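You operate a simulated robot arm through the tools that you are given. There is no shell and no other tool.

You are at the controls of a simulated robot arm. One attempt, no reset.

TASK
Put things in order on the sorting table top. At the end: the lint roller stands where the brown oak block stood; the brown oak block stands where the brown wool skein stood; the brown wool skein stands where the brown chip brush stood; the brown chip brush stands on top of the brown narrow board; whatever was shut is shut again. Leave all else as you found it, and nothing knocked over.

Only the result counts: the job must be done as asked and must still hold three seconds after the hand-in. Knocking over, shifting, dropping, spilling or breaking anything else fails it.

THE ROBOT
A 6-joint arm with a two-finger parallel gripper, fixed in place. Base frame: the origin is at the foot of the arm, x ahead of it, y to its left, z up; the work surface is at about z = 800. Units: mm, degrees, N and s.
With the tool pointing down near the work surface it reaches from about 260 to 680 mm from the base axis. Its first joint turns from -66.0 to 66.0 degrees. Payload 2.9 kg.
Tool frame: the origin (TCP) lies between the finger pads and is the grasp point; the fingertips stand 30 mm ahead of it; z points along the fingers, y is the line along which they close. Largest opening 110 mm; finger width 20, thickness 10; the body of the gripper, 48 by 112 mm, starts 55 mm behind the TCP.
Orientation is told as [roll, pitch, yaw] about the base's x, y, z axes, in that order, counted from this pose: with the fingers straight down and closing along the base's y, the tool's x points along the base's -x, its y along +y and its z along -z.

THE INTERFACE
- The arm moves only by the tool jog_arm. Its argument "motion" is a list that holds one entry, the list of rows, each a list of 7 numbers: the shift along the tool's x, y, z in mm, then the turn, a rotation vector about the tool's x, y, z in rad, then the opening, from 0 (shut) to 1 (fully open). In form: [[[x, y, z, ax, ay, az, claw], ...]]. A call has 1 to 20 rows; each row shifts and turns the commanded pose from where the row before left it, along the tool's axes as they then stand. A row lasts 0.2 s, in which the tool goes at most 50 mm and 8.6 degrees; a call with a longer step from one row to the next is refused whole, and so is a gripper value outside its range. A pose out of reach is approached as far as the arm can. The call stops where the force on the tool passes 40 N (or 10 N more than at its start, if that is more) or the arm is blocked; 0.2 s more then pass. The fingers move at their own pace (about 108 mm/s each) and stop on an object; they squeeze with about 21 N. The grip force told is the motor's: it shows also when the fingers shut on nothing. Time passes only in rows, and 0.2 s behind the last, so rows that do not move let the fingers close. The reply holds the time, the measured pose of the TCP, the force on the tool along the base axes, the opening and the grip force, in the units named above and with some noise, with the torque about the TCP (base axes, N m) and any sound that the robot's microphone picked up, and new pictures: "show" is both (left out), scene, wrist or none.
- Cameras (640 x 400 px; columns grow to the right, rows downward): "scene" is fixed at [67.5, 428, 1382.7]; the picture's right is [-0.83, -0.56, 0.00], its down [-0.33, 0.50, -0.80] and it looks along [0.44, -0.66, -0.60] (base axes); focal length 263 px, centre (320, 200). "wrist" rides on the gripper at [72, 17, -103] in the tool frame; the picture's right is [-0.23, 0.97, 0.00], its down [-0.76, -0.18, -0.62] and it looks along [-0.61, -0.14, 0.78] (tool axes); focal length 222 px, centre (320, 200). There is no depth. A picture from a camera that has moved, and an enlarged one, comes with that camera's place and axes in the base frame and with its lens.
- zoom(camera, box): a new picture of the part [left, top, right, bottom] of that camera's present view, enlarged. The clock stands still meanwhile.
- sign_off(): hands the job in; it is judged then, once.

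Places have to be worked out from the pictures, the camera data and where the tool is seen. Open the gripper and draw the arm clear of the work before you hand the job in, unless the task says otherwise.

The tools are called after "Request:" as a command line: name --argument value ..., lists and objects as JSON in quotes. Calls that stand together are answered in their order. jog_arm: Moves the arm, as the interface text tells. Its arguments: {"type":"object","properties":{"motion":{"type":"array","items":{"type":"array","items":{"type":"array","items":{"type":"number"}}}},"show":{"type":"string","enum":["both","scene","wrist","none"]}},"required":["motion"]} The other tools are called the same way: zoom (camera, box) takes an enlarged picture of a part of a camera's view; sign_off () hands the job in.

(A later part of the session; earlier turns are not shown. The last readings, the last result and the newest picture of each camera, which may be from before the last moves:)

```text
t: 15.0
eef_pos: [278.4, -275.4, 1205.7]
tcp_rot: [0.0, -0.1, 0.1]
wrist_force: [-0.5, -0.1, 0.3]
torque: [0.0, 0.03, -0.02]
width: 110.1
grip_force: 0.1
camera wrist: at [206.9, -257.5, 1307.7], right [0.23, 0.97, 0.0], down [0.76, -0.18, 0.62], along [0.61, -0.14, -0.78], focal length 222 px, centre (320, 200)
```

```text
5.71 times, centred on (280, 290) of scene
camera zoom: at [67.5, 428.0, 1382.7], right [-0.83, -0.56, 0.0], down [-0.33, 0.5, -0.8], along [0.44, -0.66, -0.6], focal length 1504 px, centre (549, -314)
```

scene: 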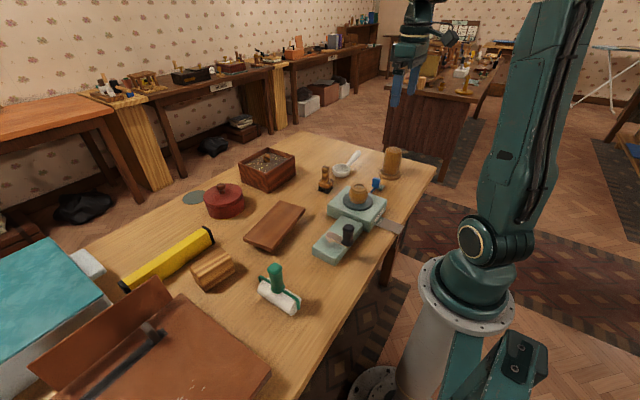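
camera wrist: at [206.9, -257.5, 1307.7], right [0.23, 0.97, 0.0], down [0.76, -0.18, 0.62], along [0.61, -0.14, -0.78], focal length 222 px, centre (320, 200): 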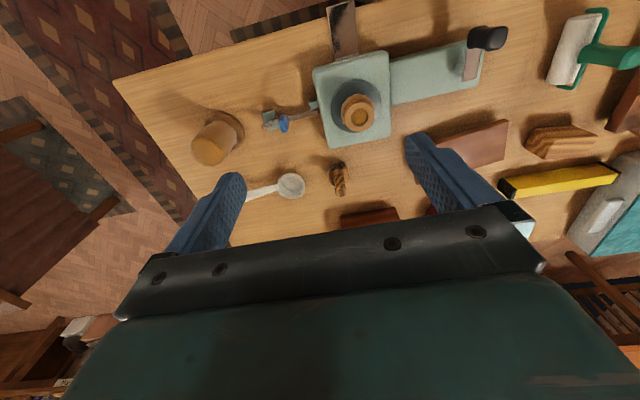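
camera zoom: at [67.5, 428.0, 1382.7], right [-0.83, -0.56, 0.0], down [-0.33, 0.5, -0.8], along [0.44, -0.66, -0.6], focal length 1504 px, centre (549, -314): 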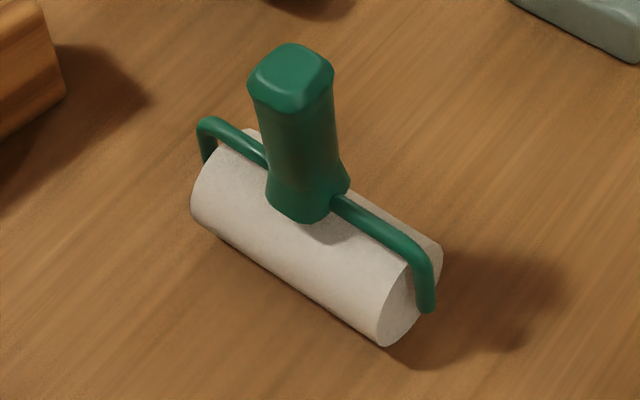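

The board seems to stand about 42 mm high with a gap under its edge. I'll zoom in hard on that underside.

Request:
zoom --camera "scene" --box '[250, 230, 282, 254]'

Request:
zoom --camera "scene" --box '[275, 205, 335, 250]'

Request:
zoom --camera "scene" --box '[315, 160, 340, 195]'

```text
16.00 times, centred on (266, 242) of scene
camera zoom: at [67.5, 428.0, 1382.7], right [-0.83, -0.56, 0.0], down [-0.33, 0.5, -0.8], along [0.44, -0.66, -0.6], focal length 4210 px, centre (1184, -472)
```

zoom: 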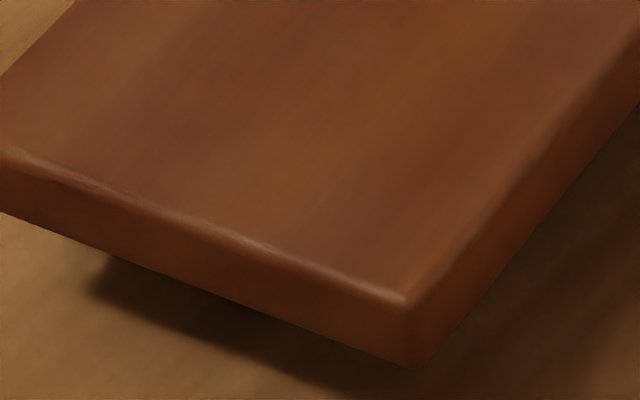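

```text
8.89 times, centred on (305, 228) of scene
camera zoom: at [67.5, 428.0, 1382.7], right [-0.83, -0.56, 0.0], down [-0.33, 0.5, -0.8], along [0.44, -0.66, -0.6], focal length 2339 px, centre (453, -44)
```

zoom: 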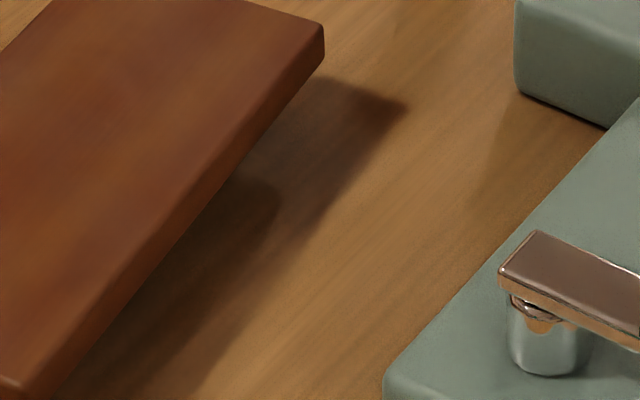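

```text
11.43 times, centred on (328, 178) of scene
camera zoom: at [67.5, 428.0, 1382.7], right [-0.83, -0.56, 0.0], down [-0.33, 0.5, -0.8], along [0.44, -0.66, -0.6], focal length 3007 px, centre (234, 457)
```

zoom: 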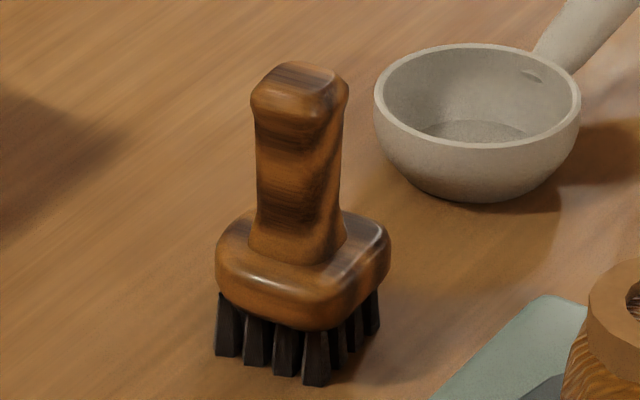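

Request:
jog_arm --motion '[[[0, 40, 10, 0, 0, 0, 1], [0, 40, 10, 0, 0, 0, 1], [0, 40, 20, 0, 0, 0, 1], [0, 40, 20, 0, 0, 0, 1], [0, 40, 20, 0, 0, 0, 1], [0, 40, 20, 0, 0, 0, 1], [0, 20, 20, 0, 0, 0, 1], [0, 0, 20, 0, -0.15, 0, 1], [0, 0, 20, 0, -0.15, 0, 1], [0, 0, 10, 0, -0.15, 0, 1], [0, 0, 0, 0, -0.15, 0, 1]]]'

```text
t: 17.4
eef_pos: [310.9, -14.4, 1053.6]
tcp_rot: [0.0, -34.3, 0.0]
wrist_force: [-0.5, 0.0, 0.2]
torque: [0.01, -0.04, 0.02]
width: 109.9
grip_force: 0.0
out of reach, approached as far as the arm can: row 11
camera wrist: at [194.1, 3.4, 1098.6], right [0.19, 0.97, 0.13], down [0.28, -0.18, 0.94], along [0.94, -0.14, -0.3], focal length 222 px, centre (320, 200)
```

scene: 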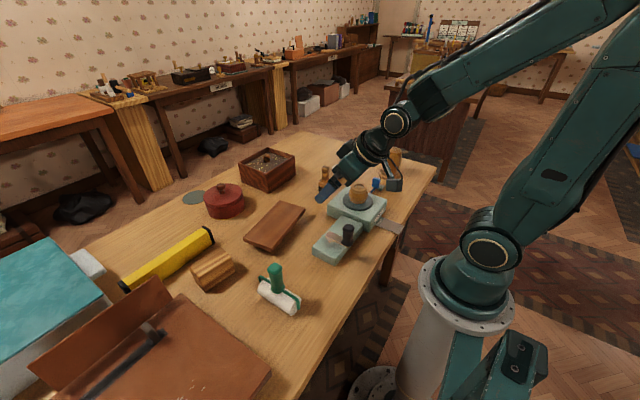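
wrist: 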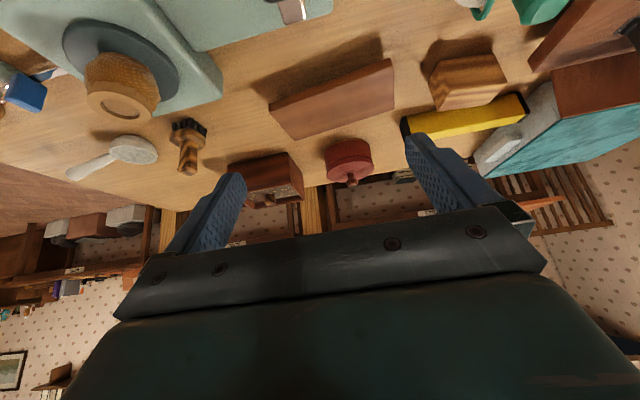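

Request:
zoom --camera "wrist" --box '[255, 30, 415, 150]'

Request:
zoom --camera "wrist" --box '[40, 0, 240, 140]'

Request:
zoom --camera "wrist" --box '[400, 20, 560, 140]'

Request:
zoom --camera "wrist" --box '[150, 100, 230, 190]'

```text
3.33 times, centred on (335, 90) of wrist
camera zoom: at [194.1, 3.4, 1098.6], right [0.19, 0.97, 0.13], down [0.28, -0.18, 0.94], along [0.94, -0.14, -0.3], focal length 740 px, centre (270, 567)
```

zoom: 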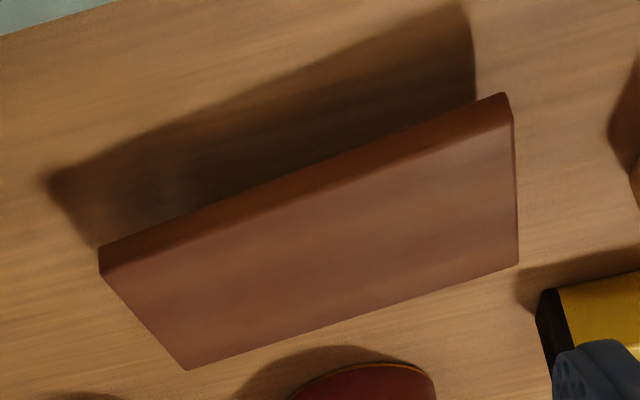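

```text
2.86 times, centred on (140, 70) of wrist
camera zoom: at [194.1, 3.4, 1098.6], right [0.19, 0.97, 0.13], down [0.28, -0.18, 0.94], along [0.94, -0.14, -0.3], focal length 635 px, centre (834, 571)
```

zoom: 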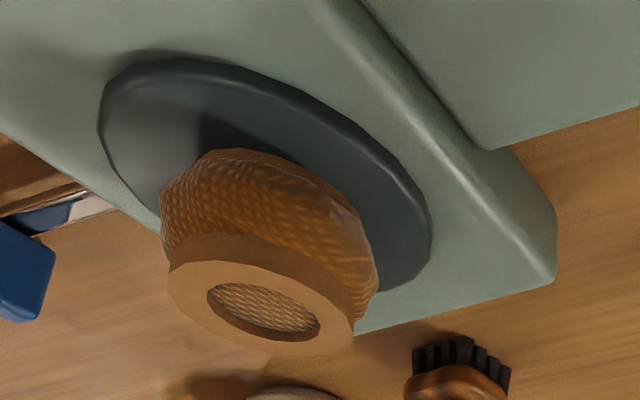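

```text
3.33 times, centred on (480, 80) of wrist
camera zoom: at [194.1, 3.4, 1098.6], right [0.19, 0.97, 0.13], down [0.28, -0.18, 0.94], along [0.94, -0.14, -0.3], focal length 740 px, centre (-213, 600)
```

zoom: 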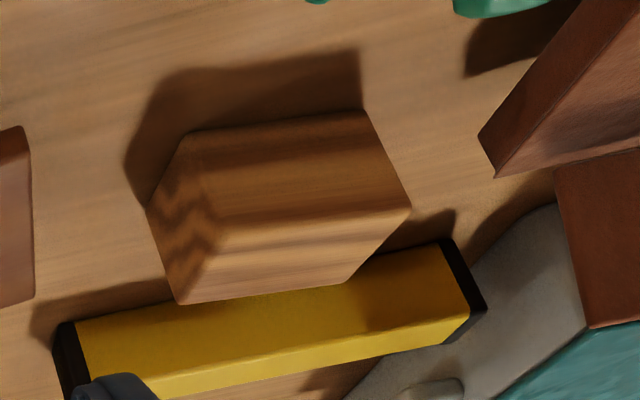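

```text
4.44 times, centred on (190, 145) of wrist
camera zoom: at [194.1, 3.4, 1098.6], right [0.19, 0.97, 0.13], down [0.28, -0.18, 0.94], along [0.94, -0.14, -0.3], focal length 987 px, centre (898, 444)
```

zoom: 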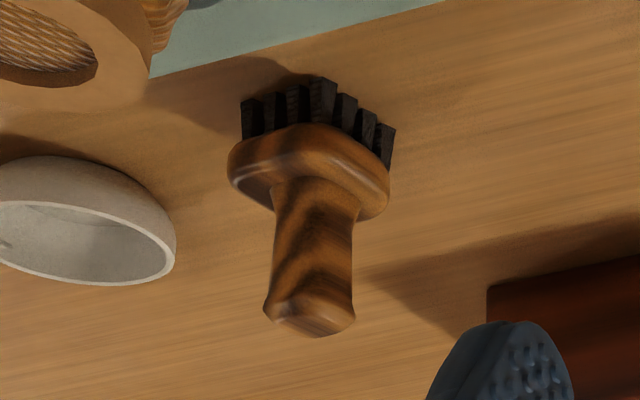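

The brush stands at about (511,-277), its axes along the base's, with the handle top near z=901. I'll untilt the wrist and approach the area above it.

Request:
jog_arm --motion '[[[0, 0, -20, 0, 0.15, 0, 0.7], [0, 0, -20, 0, 0.15, 0, 0.7], [0, 0, -20, 0, 0.15, 0, 0.7], [0, 0, -20, 0, 0.15, 0, 0.7], [-30, -40, 0, 0, 0, 0, 0.7], [-30, -40, 0, 0, 0, 0, 0.7], [-30, -40, 0, 0, 0, 0, 0.7]]]' --show "none"

```text
t: 19.0
eef_pos: [372.1, -135.3, 1127.8]
tcp_rot: [-0.1, -0.1, 0.1]
wrist_force: [0.0, -1.1, 0.6]
torque: [0.0, -0.01, 0.03]
width: 76.7
grip_force: 0.0
```

Request:
jog_arm --motion '[[[-28, -29, 20, 0, 0, 0, 0.7], [-28, -29, 20, 0, 0, 0, 0.7], [-28, -29, 30, 0, 0, 0, 0.7], [-28, -29, 30, 0, 0, 0, 0.7], [-27, -27, 28, 0, 0, 0, 0.7], [0, 0, 0, 0, 0, 0, 0.7]]]'

```text
refused: row 3 steps farther than a row can; nothing moved
```

Request:
jog_arm --motion '[[[-23, -24, 21, 0, 0, 0, 0.7], [-23, -24, 21, 0, 0, 0, 0.7], [-23, -24, 21, 0, 0, 0, 0.7], [-23, -24, 21, 0, 0, 0, 0.7], [-23, -24, 21, 0, 0, 0, 0.7], [-24, -23, 23, 0, 0, 0, 0.7], [0, 0, 0, 0, 0, 0, 0.7]]]'

```text
t: 20.6
eef_pos: [511.9, -276.8, 1000.2]
tcp_rot: [0.0, -0.1, 0.0]
wrist_force: [-0.3, -0.3, -0.3]
torque: [-0.06, 0.05, 0.0]
width: 76.7
grip_force: 0.1
camera wrist: at [440.2, -259.2, 1103.0], right [0.23, 0.97, 0.0], down [0.76, -0.18, 0.62], along [0.61, -0.14, -0.78], focal length 222 px, centre (320, 200)
```

scene: 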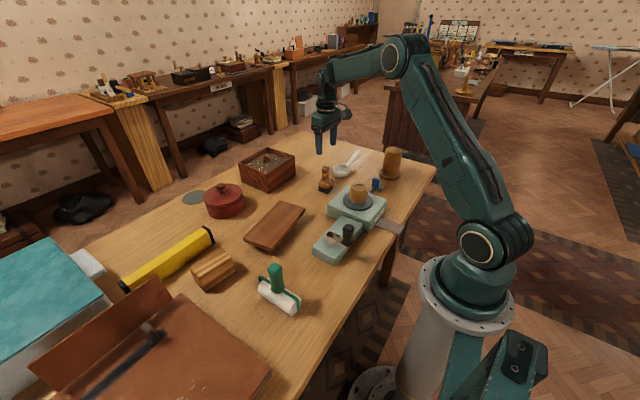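
wrist: 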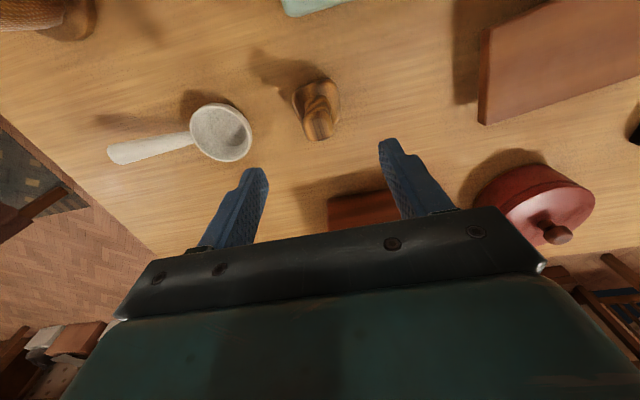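

The handle top projects right where I expected, so the estimate holds. I'm descending to z≈880 and closing on the handle.

Request:
jog_arm --motion '[[[0, 0, 30, 0, 0, 0, 0.7], [0, 0, 30, 0, 0, 0, 0.7], [0, 0, 30, 0, 0, 0, 0.7], [0, 0, 20, 0, 0, 0, 0.7], [0, 0, 10, 0, 0, 0, 0.7], [0, 0, 0, 0, 0, 0, 0.7]]]'

```text
t: 22.0
eef_pos: [511.3, -279.1, 881.6]
tcp_rot: [0.0, 0.0, 0.0]
wrist_force: [0.3, -1.0, -0.1]
torque: [0.01, 0.0, 0.04]
width: 77.1
grip_force: 0.1
camera wrist: at [439.7, -261.0, 984.2], right [0.23, 0.97, 0.0], down [0.76, -0.18, 0.62], along [0.61, -0.14, -0.78], focal length 222 px, centre (320, 200)
```

scene: 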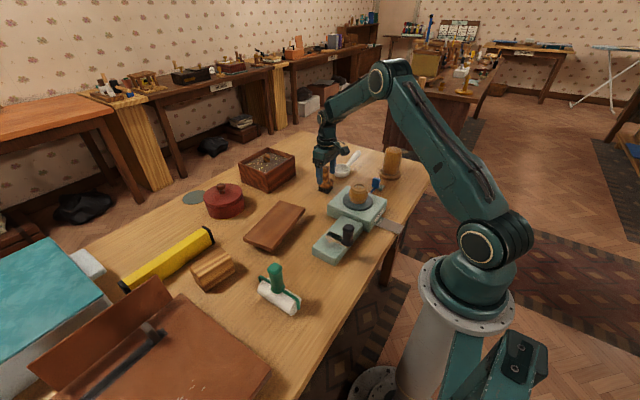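
wrist: 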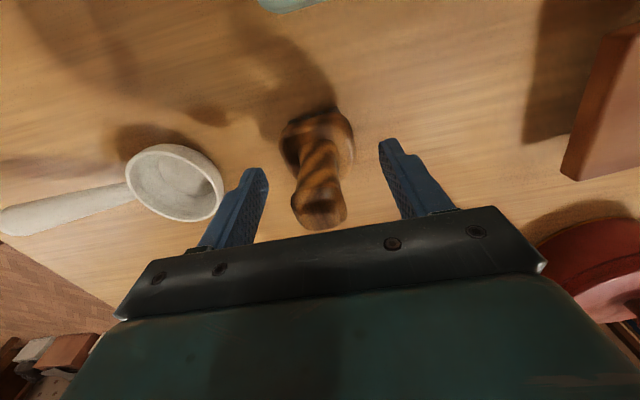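

Request:
zoom --camera "wrist" --box '[230, 90, 430, 240]'

Request:
zoom --camera "scene" --box '[295, 140, 365, 200]'

```text
2.67 times, centred on (330, 165) of wrist
camera zoom: at [439.7, -261.0, 984.2], right [0.23, 0.97, 0.0], down [0.76, -0.18, 0.62], along [0.61, -0.14, -0.78], focal length 592 px, centre (293, 293)
```

zoom: 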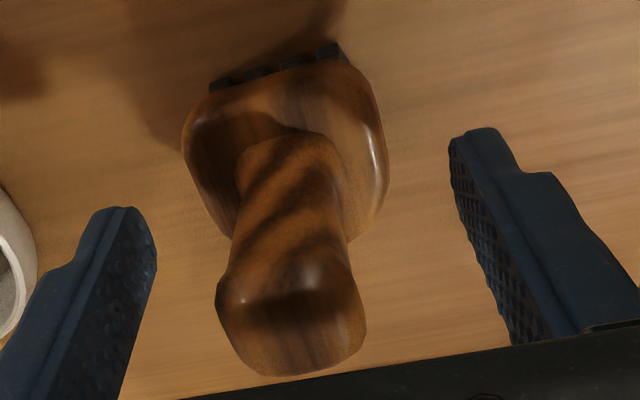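

```text
6.67 times, centred on (330, 170) of scene
camera zoom: at [67.6, 428.0, 1382.7], right [-0.83, -0.56, 0.0], down [-0.33, 0.5, -0.8], along [0.44, -0.66, -0.6], focal length 1754 px, centre (253, 400)
```

zoom: 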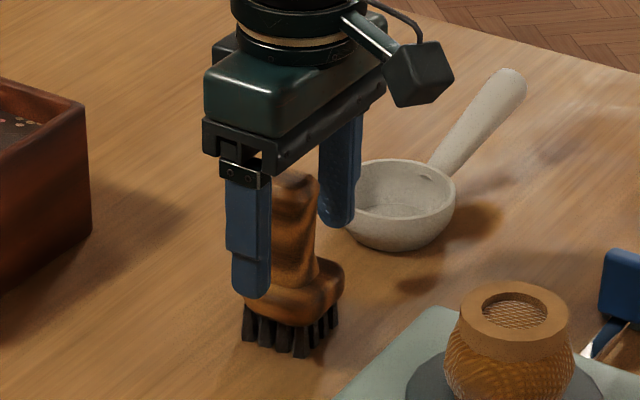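

Fingers straddle the handle. Closing.

Request:
jog_arm --motion '[[[0, 0, 0, 0, 0, 0, 0.1], [0, 0, 0, 0, 0, 0, 0], [0, 0, 0, 0, 0, 0, 0], [0, 0, 0, 0, 0, 0, 0]]]' --show "wrist"

```text
t: 23.0
eef_pos: [512.2, -278.9, 882.4]
tcp_rot: [0.0, 0.0, 0.0]
wrist_force: [0.3, -0.3, -0.5]
torque: [-0.1, 0.02, 0.06]
width: 25.6
grip_force: 20.7
camera wrist: at [439.8, -261.0, 984.4], right [0.23, 0.97, 0.0], down [0.76, -0.18, 0.62], along [0.61, -0.14, -0.78], focal length 222 px, centre (320, 200)
```

wrist: 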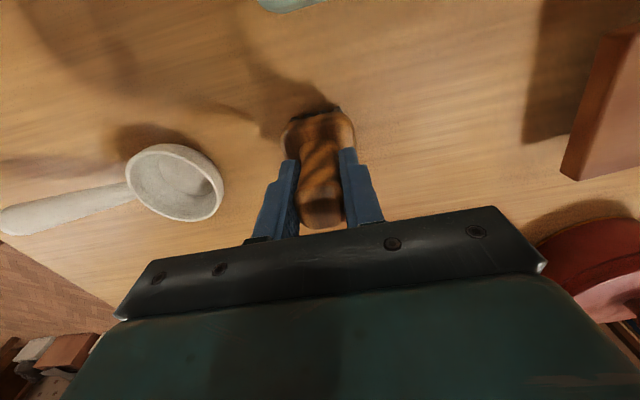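

Grip holds at 25.6 mm width. Lifting straight up 100 mm first, then carrying it over the board centre at (516,3).

Request:
jog_arm --motion '[[[0, 0, -10, 0, 0, 0, 0], [0, 0, -20, 0, 0, 0, 0], [0, 0, -35, 0, 0, 0, 0], [0, 0, -35, 0, 0, 0, 0], [0, 0, 0, 0, 0, 0, 0]]]'

```text
t: 24.2
eef_pos: [510.2, -277.5, 981.7]
tcp_rot: [0.1, -0.1, 0.1]
wrist_force: [-0.8, 1.0, -1.9]
torque: [-0.02, -0.01, -0.01]
width: 25.7
grip_force: 21.1
camera wrist: at [439.2, -259.3, 1084.3], right [0.23, 0.97, 0.0], down [0.76, -0.18, 0.62], along [0.61, -0.14, -0.78], focal length 222 px, centre (320, 200)
```

scene: 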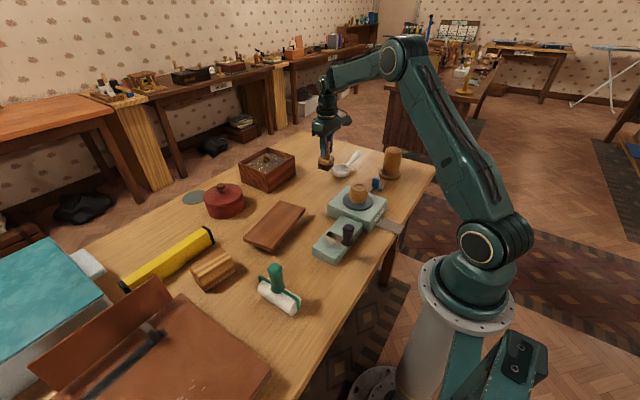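
wrist: 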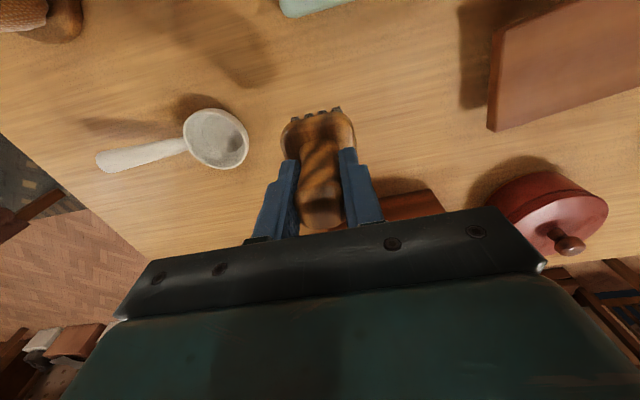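

Request:
jog_arm --motion '[[[0, 25, 0, 0, 0, 0, 0], [-1, 40, 0, 0, 0, 0, 0], [-1, 40, 0, 0, 0, 0, 0], [-1, 40, 0, 0, 0, 0, 0], [-1, 40, 0, 0, 0, 0, 0], [-1, 40, 0, 0, 0, 0, 0], [0, 36, 0, 0, 0, 0, 0], [0, 20, 0, 0, 0, 0, 0], [0, 0, 0, 0, 0, 0, 0]]]'

```text
t: 26.2
eef_pos: [517.3, 3.6, 979.4]
tcp_rot: [0.0, 0.0, 0.0]
wrist_force: [-0.1, 0.2, -1.3]
torque: [0.02, -0.01, 0.01]
width: 25.8
grip_force: 21.0
camera wrist: at [445.8, 22.3, 1083.3], right [0.23, 0.97, 0.0], down [0.76, -0.18, 0.62], along [0.61, -0.14, -0.78], focal length 222 px, centre (320, 200)
```

scene: 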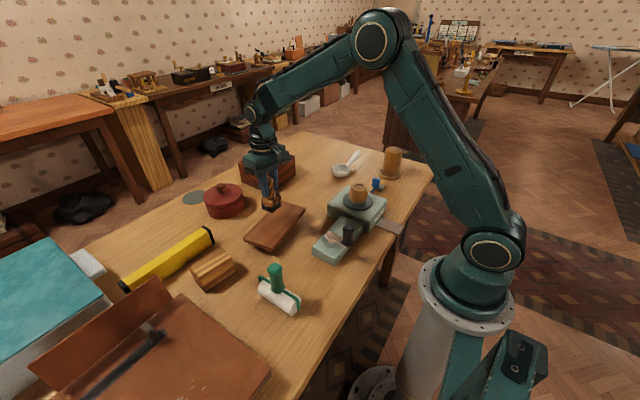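
wrist: 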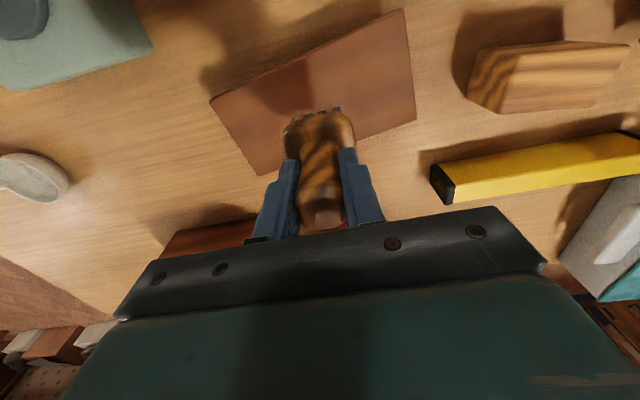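

Over the board centre. Lowering to about 10 mm above the expected contact height (TCP≈924).

Request:
jog_arm --motion '[[[0, 0, 20, 0, 0, 0, 0], [0, 0, 15, 0, 0, 0, 0], [0, 0, 10, 0, 0, 0, 0], [0, 0, 0, 0, 0, 0, 0]]]' --show "none"

Request:
zoom --camera "scene" --box '[235, 170, 315, 260]'

Request:
zoom --camera "wrist" --box '[200, 0, 420, 160]'

```text
t: 27.2
eef_pos: [515.9, 4.1, 935.3]
tcp_rot: [-0.1, 0.0, 0.1]
wrist_force: [-0.3, 0.3, -1.5]
torque: [0.0, -0.01, 0.0]
width: 26.0
grip_force: 21.4
```

```text
4.44 times, centred on (275, 215) of scene
camera zoom: at [67.6, 428.0, 1382.7], right [-0.83, -0.56, 0.0], down [-0.33, 0.5, -0.8], along [0.44, -0.66, -0.6], focal length 1170 px, centre (520, 133)
```

zoom: 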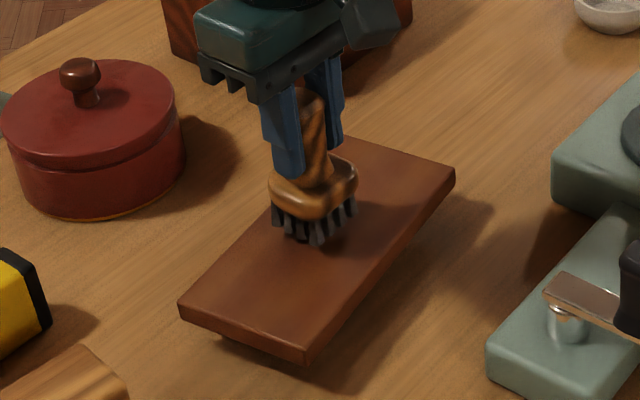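

```text
2.50 times, centred on (310, 80) of wrist
camera zoom: at [444.2, 21.6, 1038.1], right [0.23, 0.97, 0.0], down [0.76, -0.18, 0.62], along [0.61, -0.14, -0.78], focal length 555 px, centre (345, 500)
```

zoom: 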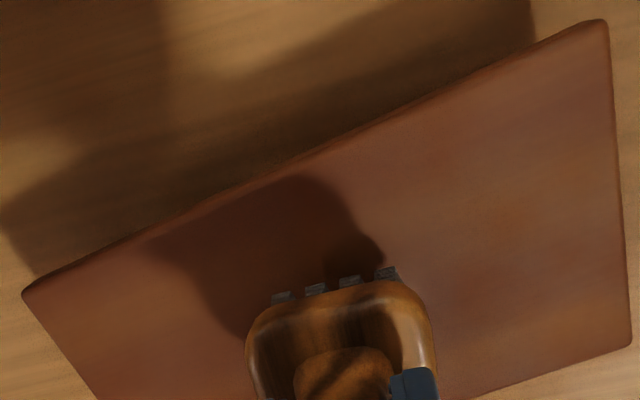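

Request:
jog_arm --motion '[[[0, 0, 3, 0, 0, 0, 0], [0, 0, 2, 0, 0, 0, 0], [0, 0, 2, 0, 0, 0, 0], [0, 0, 0, 0, 0, 0, 0]]]' --show "none"

Request:
zoom --camera "scene" --box '[260, 190, 300, 220]'

```text
t: 28.2
eef_pos: [516.7, 3.7, 927.3]
tcp_rot: [0.0, 0.0, 0.1]
wrist_force: [-1.2, 0.3, -2.1]
torque: [-0.04, 0.01, -0.02]
width: 25.8
grip_force: 21.1
```

```text
13.33 times, centred on (280, 205) of scene
camera zoom: at [67.6, 428.0, 1382.7], right [-0.83, -0.56, 0.0], down [-0.33, 0.5, -0.8], along [0.44, -0.66, -0.6], focal length 3508 px, centre (853, 133)
```

zoom: 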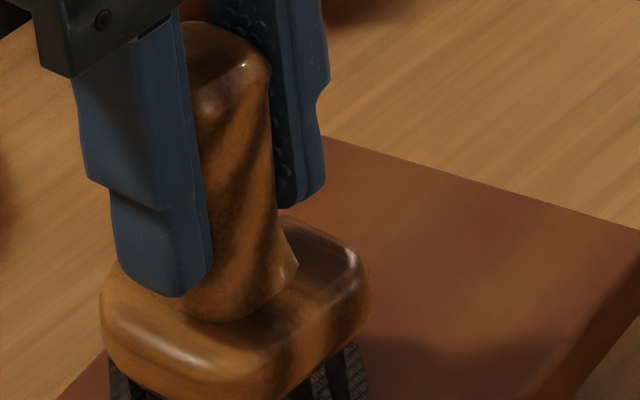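

Request:
jog_arm --motion '[[[0, 0, 1.5, 0, 0, 0, 0], [0, 0, 1, 0, 0, 0, 0], [0, 0, 0, 0, 0, 0, 0]]]' --show "none"

Request:
zoom --camera "scene" --box '[262, 205, 302, 230]'

```text
t: 29.0
eef_pos: [515.8, 3.5, 925.4]
tcp_rot: [-0.1, 0.1, 0.0]
wrist_force: [0.4, -1.1, -1.4]
torque: [-0.03, 0.03, 0.01]
width: 25.7
grip_force: 20.8
```

```text
16.00 times, centred on (282, 218) of scene
camera zoom: at [67.6, 428.0, 1382.7], right [-0.83, -0.56, 0.0], down [-0.33, 0.5, -0.8], along [0.44, -0.66, -0.6], focal length 4210 px, centre (928, -80)
```

zoom: 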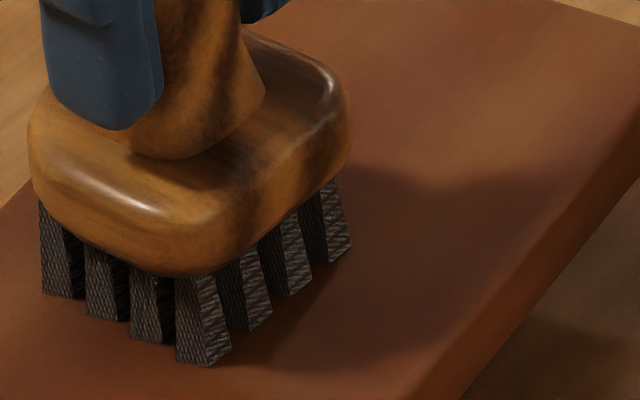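

Request:
jog_arm --motion '[[[0, 0, 1, 0, 0, 0, 0], [0, 0, 1, 0, 0, 0, 0], [0, 0, 0, 0, 0, 0, 0]]]' --show "none"

Request:
zoom --camera "scene" --box '[262, 205, 302, 230]'

```text
t: 29.8
eef_pos: [515.4, 3.8, 923.7]
tcp_rot: [0.0, -0.1, 0.0]
wrist_force: [-5.0, -3.0, 16.3]
torque: [-0.13, 0.59, 0.02]
width: 25.6
grip_force: 21.0
```

```text
16.00 times, centred on (282, 218) of scene
camera zoom: at [67.2, 428.0, 1382.7], right [-0.83, -0.56, 0.0], down [-0.33, 0.5, -0.8], along [0.44, -0.66, -0.6], focal length 4210 px, centre (928, -80)
```

zoom: 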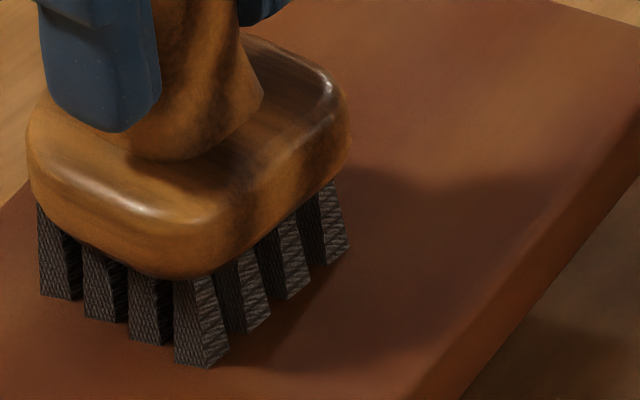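

Contact confirmed (16 N up). I'm easing off slightly and opening the fingers.

Request:
jog_arm --motion '[[[0, 0, -0.6, 0, 0, 0, 0], [0, 0, 0, 0, 0, 0, 0.25], [0, 0, 0, 0, 0, 0, 0.5], [0, 0, 0, 0, 0, 0, 0.6], [0, 0, 0, 0, 0, 0, 0.6]]]'

Request:
zoom --camera "scene" --box '[235, 170, 315, 260]'

```text
t: 31.0
eef_pos: [516.6, 3.7, 924.0]
tcp_rot: [0.0, 0.0, 0.0]
wrist_force: [1.0, -0.4, -0.1]
torque: [0.01, 0.02, 0.07]
width: 65.7
grip_force: 0.1
camera wrist: at [444.8, 21.8, 1026.9], right [0.23, 0.97, 0.0], down [0.76, -0.18, 0.62], along [0.61, -0.14, -0.78], focal length 222 px, centre (320, 200)
```

scene: 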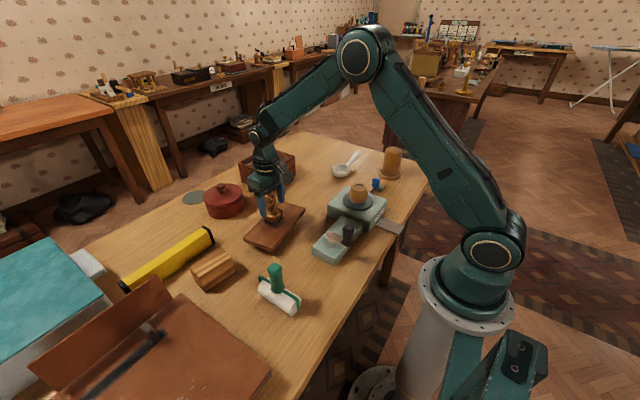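
wrist: 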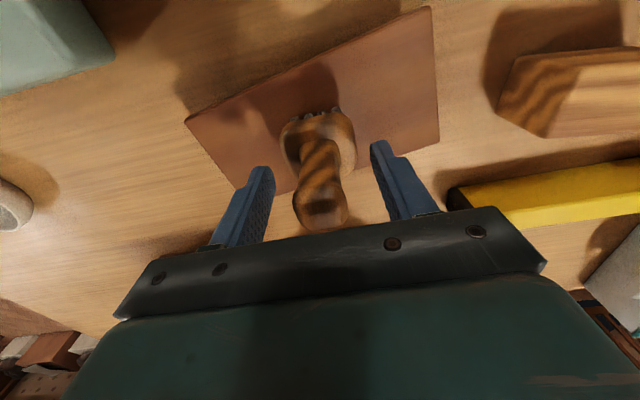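

```text
4.44 times, centred on (275, 215) of scene
camera zoom: at [67.5, 428.0, 1382.7], right [-0.83, -0.56, 0.0], down [-0.33, 0.5, -0.8], along [0.44, -0.66, -0.6], focal length 1170 px, centre (520, 133)
```

zoom: 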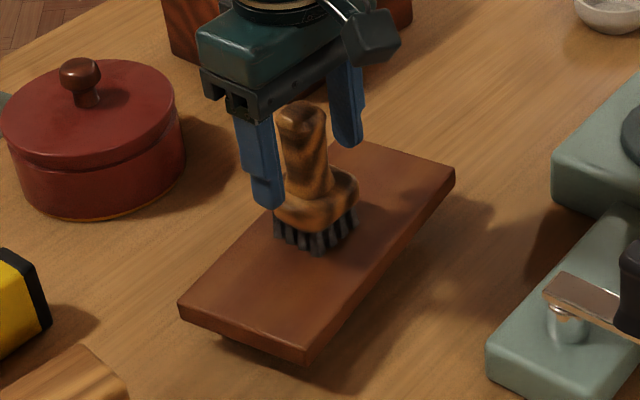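

The brush stands firmly on the board. I'm rising clear, then moving toward the wool cylinder for a close measurement.

Request:
jog_arm --motion '[[[0, 0, -20, 0, 0, 0, 0.6], [0, 0, -40, 0, 0, 0, 0.6], [0, 0, -45, 0, 0, 0, 0.6], [0, 0, -45, 0, 0, 0, 0.8], [19.7, -35, 0, 0, 0, 0, 1], [19.7, -35, 0, 0, 0, 0, 1], [19.7, -35, 0, 0, 0, 0, 1], [19.7, -35, 0, 0, 0, 0, 1], [19.7, -35, 0, 0, 0, 0, 1], [19.7, -35, 0, 0, 0, 0, 1], [19.7, -35, 0, 0, 0, 0, 1], [19.7, -35, 0, 0, 0, 0, 1], [19.7, -35, 0, 0, 0, 0, 1], [19.7, -35, 0, 0, 0, 0, 1], [19.7, -35, 0, 0, 0, 0, 1]]]'

Request:
zoom --camera "wrist" --box '[160, 60, 360, 200]'

Request:
zoom --camera "scene" --box '[225, 170, 315, 260]'

```text
t: 34.2
eef_pos: [302.6, -382.3, 1073.0]
tcp_rot: [0.0, 0.0, 0.2]
wrist_force: [0.6, -0.5, 0.5]
torque: [0.02, 0.0, -0.02]
width: 109.9
grip_force: 0.1
camera wrist: at [228.8, -364.1, 1176.3], right [0.23, 0.97, 0.0], down [0.76, -0.18, 0.62], along [0.61, -0.14, -0.78], focal length 222 px, centre (320, 200)
```

scene: 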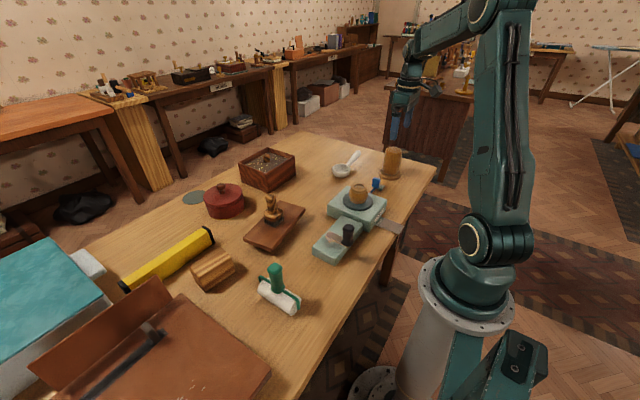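
wrist: 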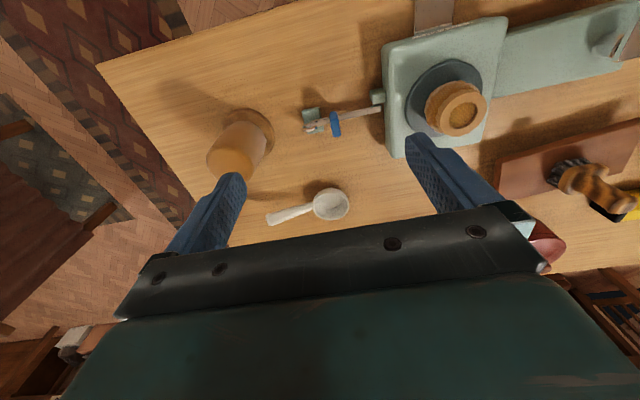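

```text
2.86 times, centred on (260, 130) of wrist
camera zoom: at [228.8, -364.1, 1176.3], right [0.23, 0.97, 0.0], down [0.76, -0.18, 0.62], along [0.61, -0.14, -0.78], focal length 635 px, centre (491, 400)
```

zoom: 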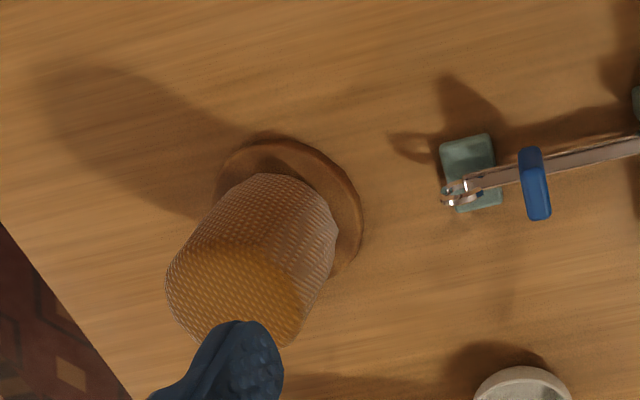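

```text
4.44 times, centred on (270, 215) of scene
camera zoom: at [67.5, 428.0, 1382.7], right [-0.83, -0.56, 0.0], down [-0.33, 0.5, -0.8], along [0.44, -0.66, -0.6], focal length 1170 px, centre (542, 133)
```

zoom: 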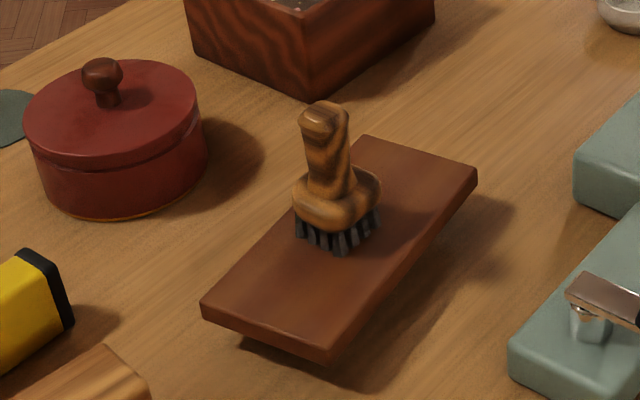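

The cylinder's foot is near (342,-518) with its top around z≈910. I'll move above it and check the alignment from there.

Request:
jog_arm --motion '[[[-10, -34, 0, 0, 0, 0, 1], [-10, -34, 0, 0, 0, 0, 1], [-10, -34, 0, 0, 0, 0, 1], [-10, -34, 0, 0, 0, 0, 1], [0, 0, 0, 0, 0, 0, 1]]]'

Request:
zoom --camera "wrist" --box '[220, 60, 420, 200]'

```text
t: 35.4
eef_pos: [342.2, -520.5, 1074.4]
tcp_rot: [0.0, 0.0, 0.0]
wrist_force: [-0.4, 0.0, -0.1]
torque: [0.03, 0.01, 0.02]
width: 109.8
grip_force: 0.0
camera wrist: at [269.5, -502.5, 1177.3], right [0.23, 0.97, 0.0], down [0.76, -0.18, 0.62], along [0.61, -0.14, -0.78], focal length 222 px, centre (320, 200)
```

scene: 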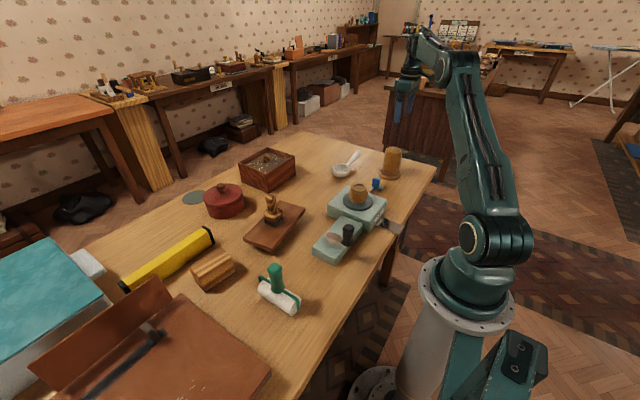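
wrist: 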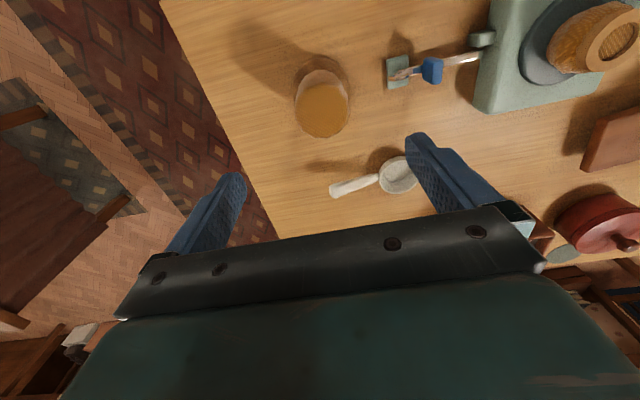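

```text
2.86 times, centred on (320, 130) of wrist
camera zoom: at [269.5, -502.5, 1177.3], right [0.23, 0.97, 0.0], down [0.76, -0.18, 0.62], along [0.61, -0.14, -0.78], focal length 635 px, centre (320, 400)
```

zoom: 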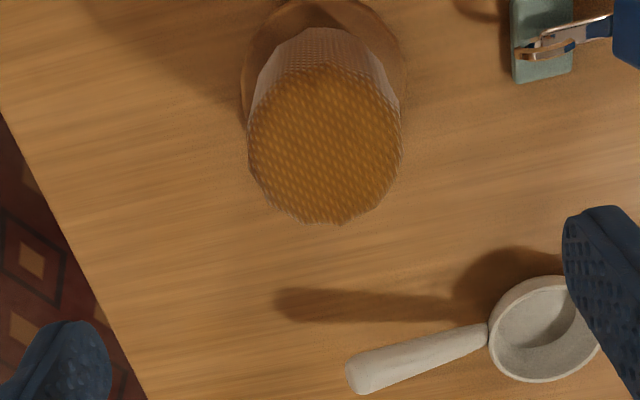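

Alignment is good: the cylinder is centred near (345,-518), about 64 mm in diameter. I'm descending around it in stages.

Request:
jog_arm --motion '[[[-3, 2, 40, 0, 0, 0, 1], [0, 0, 40, 0, 0, 0, 1], [0, 0, 40, 0, 0, 0, 1], [0, 0, 20, 0, 0, 0, 1], [0, 0, 0, 0, 0, 0, 1]]]'

Request:
zoom --camera "scene" --box '[360, 110, 430, 190]'

```text
t: 36.6
eef_pos: [343.7, -515.5, 935.3]
tcp_rot: [0.0, 0.0, 0.0]
wrist_force: [0.0, 0.3, -0.5]
torque: [0.03, -0.01, -0.02]
width: 109.9
grip_force: 0.0
camera wrist: at [271.0, -498.5, 1037.6], right [0.23, 0.97, 0.0], down [0.76, -0.18, 0.62], along [0.61, -0.14, -0.78], focal length 222 px, centre (320, 200)
```

scene: 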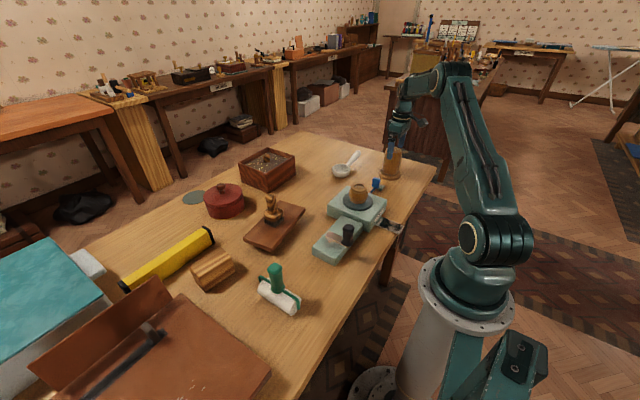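
wrist: 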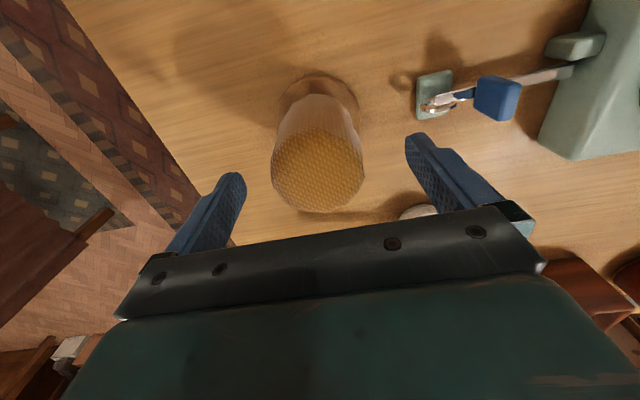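

```text
5.00 times, centred on (395, 150) of scene
camera zoom: at [67.5, 428.0, 1382.7], right [-0.83, -0.56, 0.0], down [-0.33, 0.5, -0.8], along [0.44, -0.66, -0.6], focal length 1316 px, centre (-55, 450)
```

zoom: 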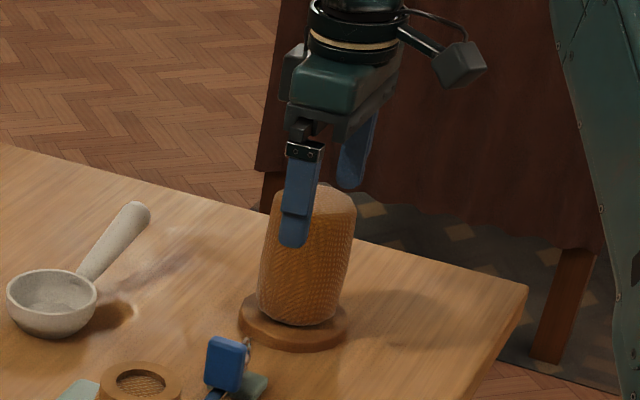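

Request:
jog_arm --motion '[[[0, -1, 30, 0, 0, 0, 1], [0, 0, 15, 0, 0, 0, 1], [0, 0, 10, 0, 0, 0, 1], [0, 0, 5, 0, 0, 0, 1], [0, 0, 0, 0, 0, 0, 1]]]'

Request:
zoom --camera "scene" --box '[360, 120, 430, 190]'

```text
t: 37.8
eef_pos: [343.2, -516.4, 873.5]
tcp_rot: [-0.1, 0.0, 0.1]
wrist_force: [0.4, 0.6, -0.4]
torque: [-0.03, -0.01, 0.01]
width: 110.1
grip_force: 0.1
camera wrist: at [271.6, -498.8, 976.8], right [0.23, 0.97, 0.0], down [0.76, -0.18, 0.62], along [0.61, -0.14, -0.78], focal length 222 px, centre (320, 200)
```

scene: 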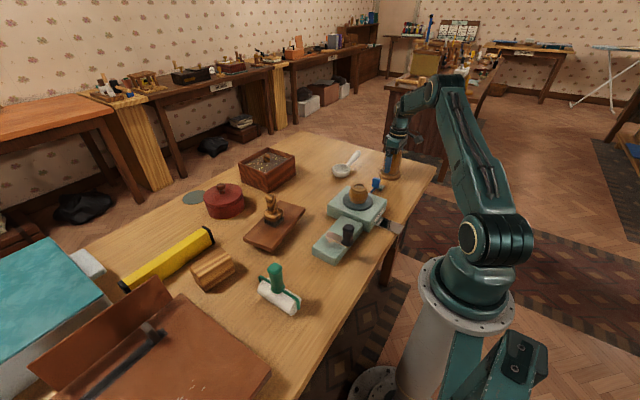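
wrist: 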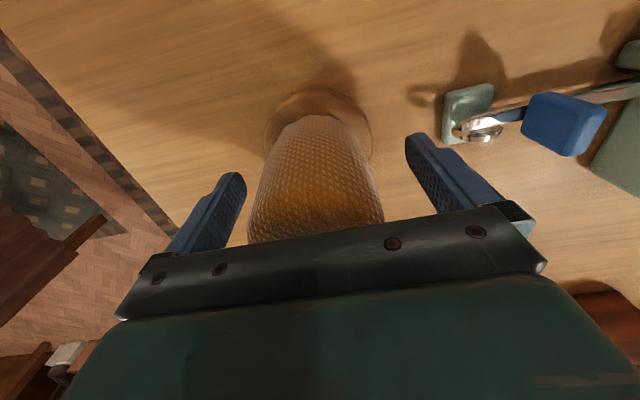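

```text
5.71 times, centred on (395, 155) of scene
camera zoom: at [67.5, 428.0, 1382.7], right [-0.83, -0.56, 0.0], down [-0.33, 0.5, -0.8], along [0.44, -0.66, -0.6], focal length 1504 px, centre (-109, 457)
```

zoom: 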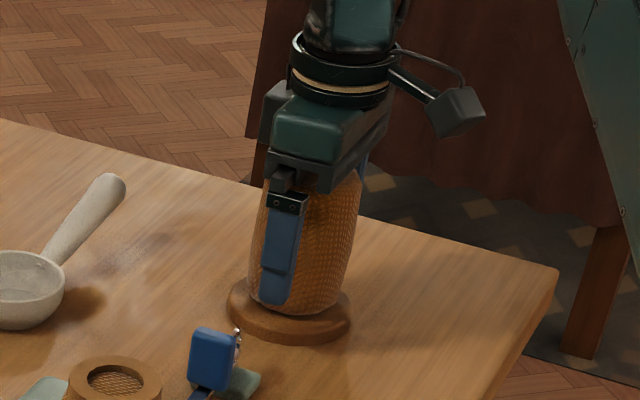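

Fingers flank the wool evenly, tips above the wooden foot. Closing gently, then a small test lift.

Request:
jog_arm --motion '[[[0, 0, 0, 0, 0, 0, 0.75], [0, 0, 0, 0, 0, 0, 0.66], [0, 0, 0, 0, 0, 0, 0.6], [0, 0, 0, 0, 0, 0, 0.5], [0, 0, 0, 0, 0, 0, 0.3], [0, 0, 0, 0, 0, 0, 0]]]' --show "wrist"

```text
t: 39.2
eef_pos: [343.3, -515.9, 875.3]
tcp_rot: [0.0, 0.0, -0.1]
wrist_force: [-0.7, 0.1, 1.5]
torque: [-0.02, -0.03, 0.01]
width: 61.2
grip_force: 20.9
camera wrist: at [271.6, -498.9, 977.1], right [0.23, 0.97, 0.0], down [0.76, -0.18, 0.62], along [0.61, -0.14, -0.78], focal length 222 px, centre (320, 200)
```

wrist: 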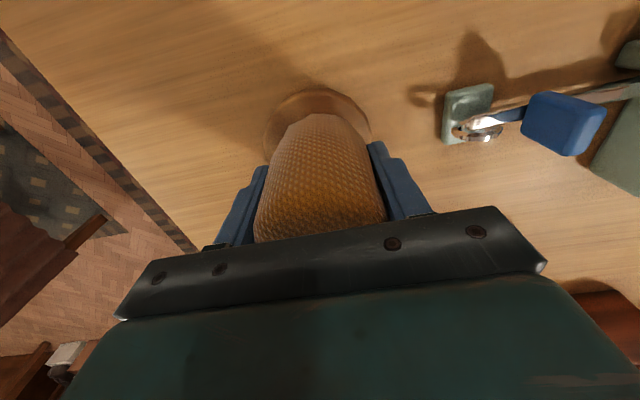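

Request:
jog_arm --motion '[[[0, 0, -2, 0, 0, 0, 0], [0, 0, -4, 0, 0, 0, 0], [0, 0, -6, 0, 0, 0, 0], [0, 0, 0, 0, 0, 0, 0]]]' --show "wrist"

Request:
zoom --camera "scene" --box '[360, 120, 430, 190]'

```text
t: 40.2
eef_pos: [343.6, -517.6, 886.6]
tcp_rot: [-0.1, -0.1, 0.1]
wrist_force: [0.6, -0.1, -0.8]
torque: [-0.02, -0.02, 0.01]
width: 61.3
grip_force: 21.3
camera wrist: at [271.9, -499.0, 989.3], right [0.23, 0.97, 0.0], down [0.76, -0.18, 0.62], along [0.61, -0.14, -0.78], focal length 222 px, centre (320, 200)
```

wrist: 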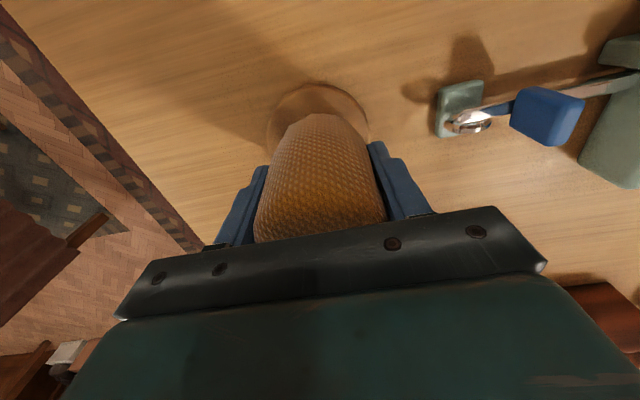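

```text
5.71 times, centred on (395, 155) of scene
camera zoom: at [67.6, 428.0, 1382.7], right [-0.83, -0.56, 0.0], down [-0.33, 0.5, -0.8], along [0.44, -0.66, -0.6], focal length 1504 px, centre (-109, 457)
```

zoom: 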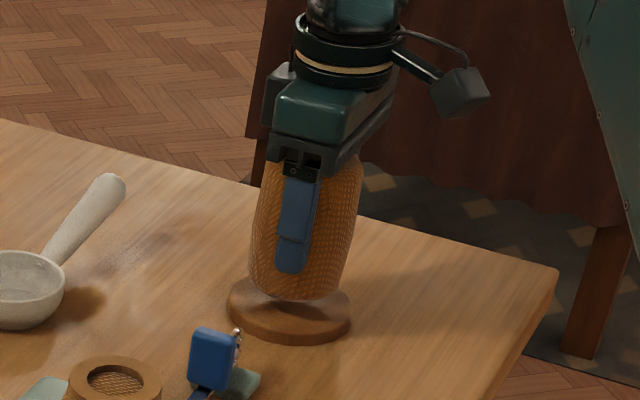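

The wool body lifts off and the wooden disc stays behind, so this may be a cover. I'll look closely at the gap before going on.

Request:
zoom --camera "scene" --box '[380, 160, 404, 184]'

Request:
zoom --camera "wrist" --box '[250, 70, 390, 160]'

```text
16.00 times, centred on (392, 172) of scene
camera zoom: at [67.6, 428.0, 1382.7], right [-0.83, -0.56, 0.0], down [-0.33, 0.5, -0.8], along [0.44, -0.66, -0.6], focal length 4210 px, centre (-832, 648)
```

zoom: 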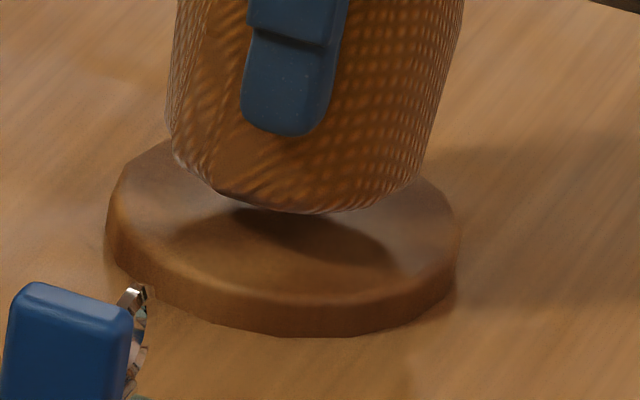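

```text
4.44 times, centred on (320, 115) of wrist
camera zoom: at [271.9, -499.0, 989.3], right [0.23, 0.97, 0.0], down [0.76, -0.18, 0.62], along [0.61, -0.14, -0.78], focal length 987 px, centre (320, 578)
```

zoom: 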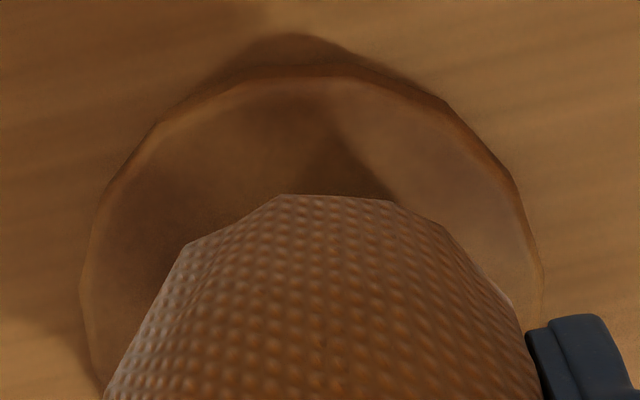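

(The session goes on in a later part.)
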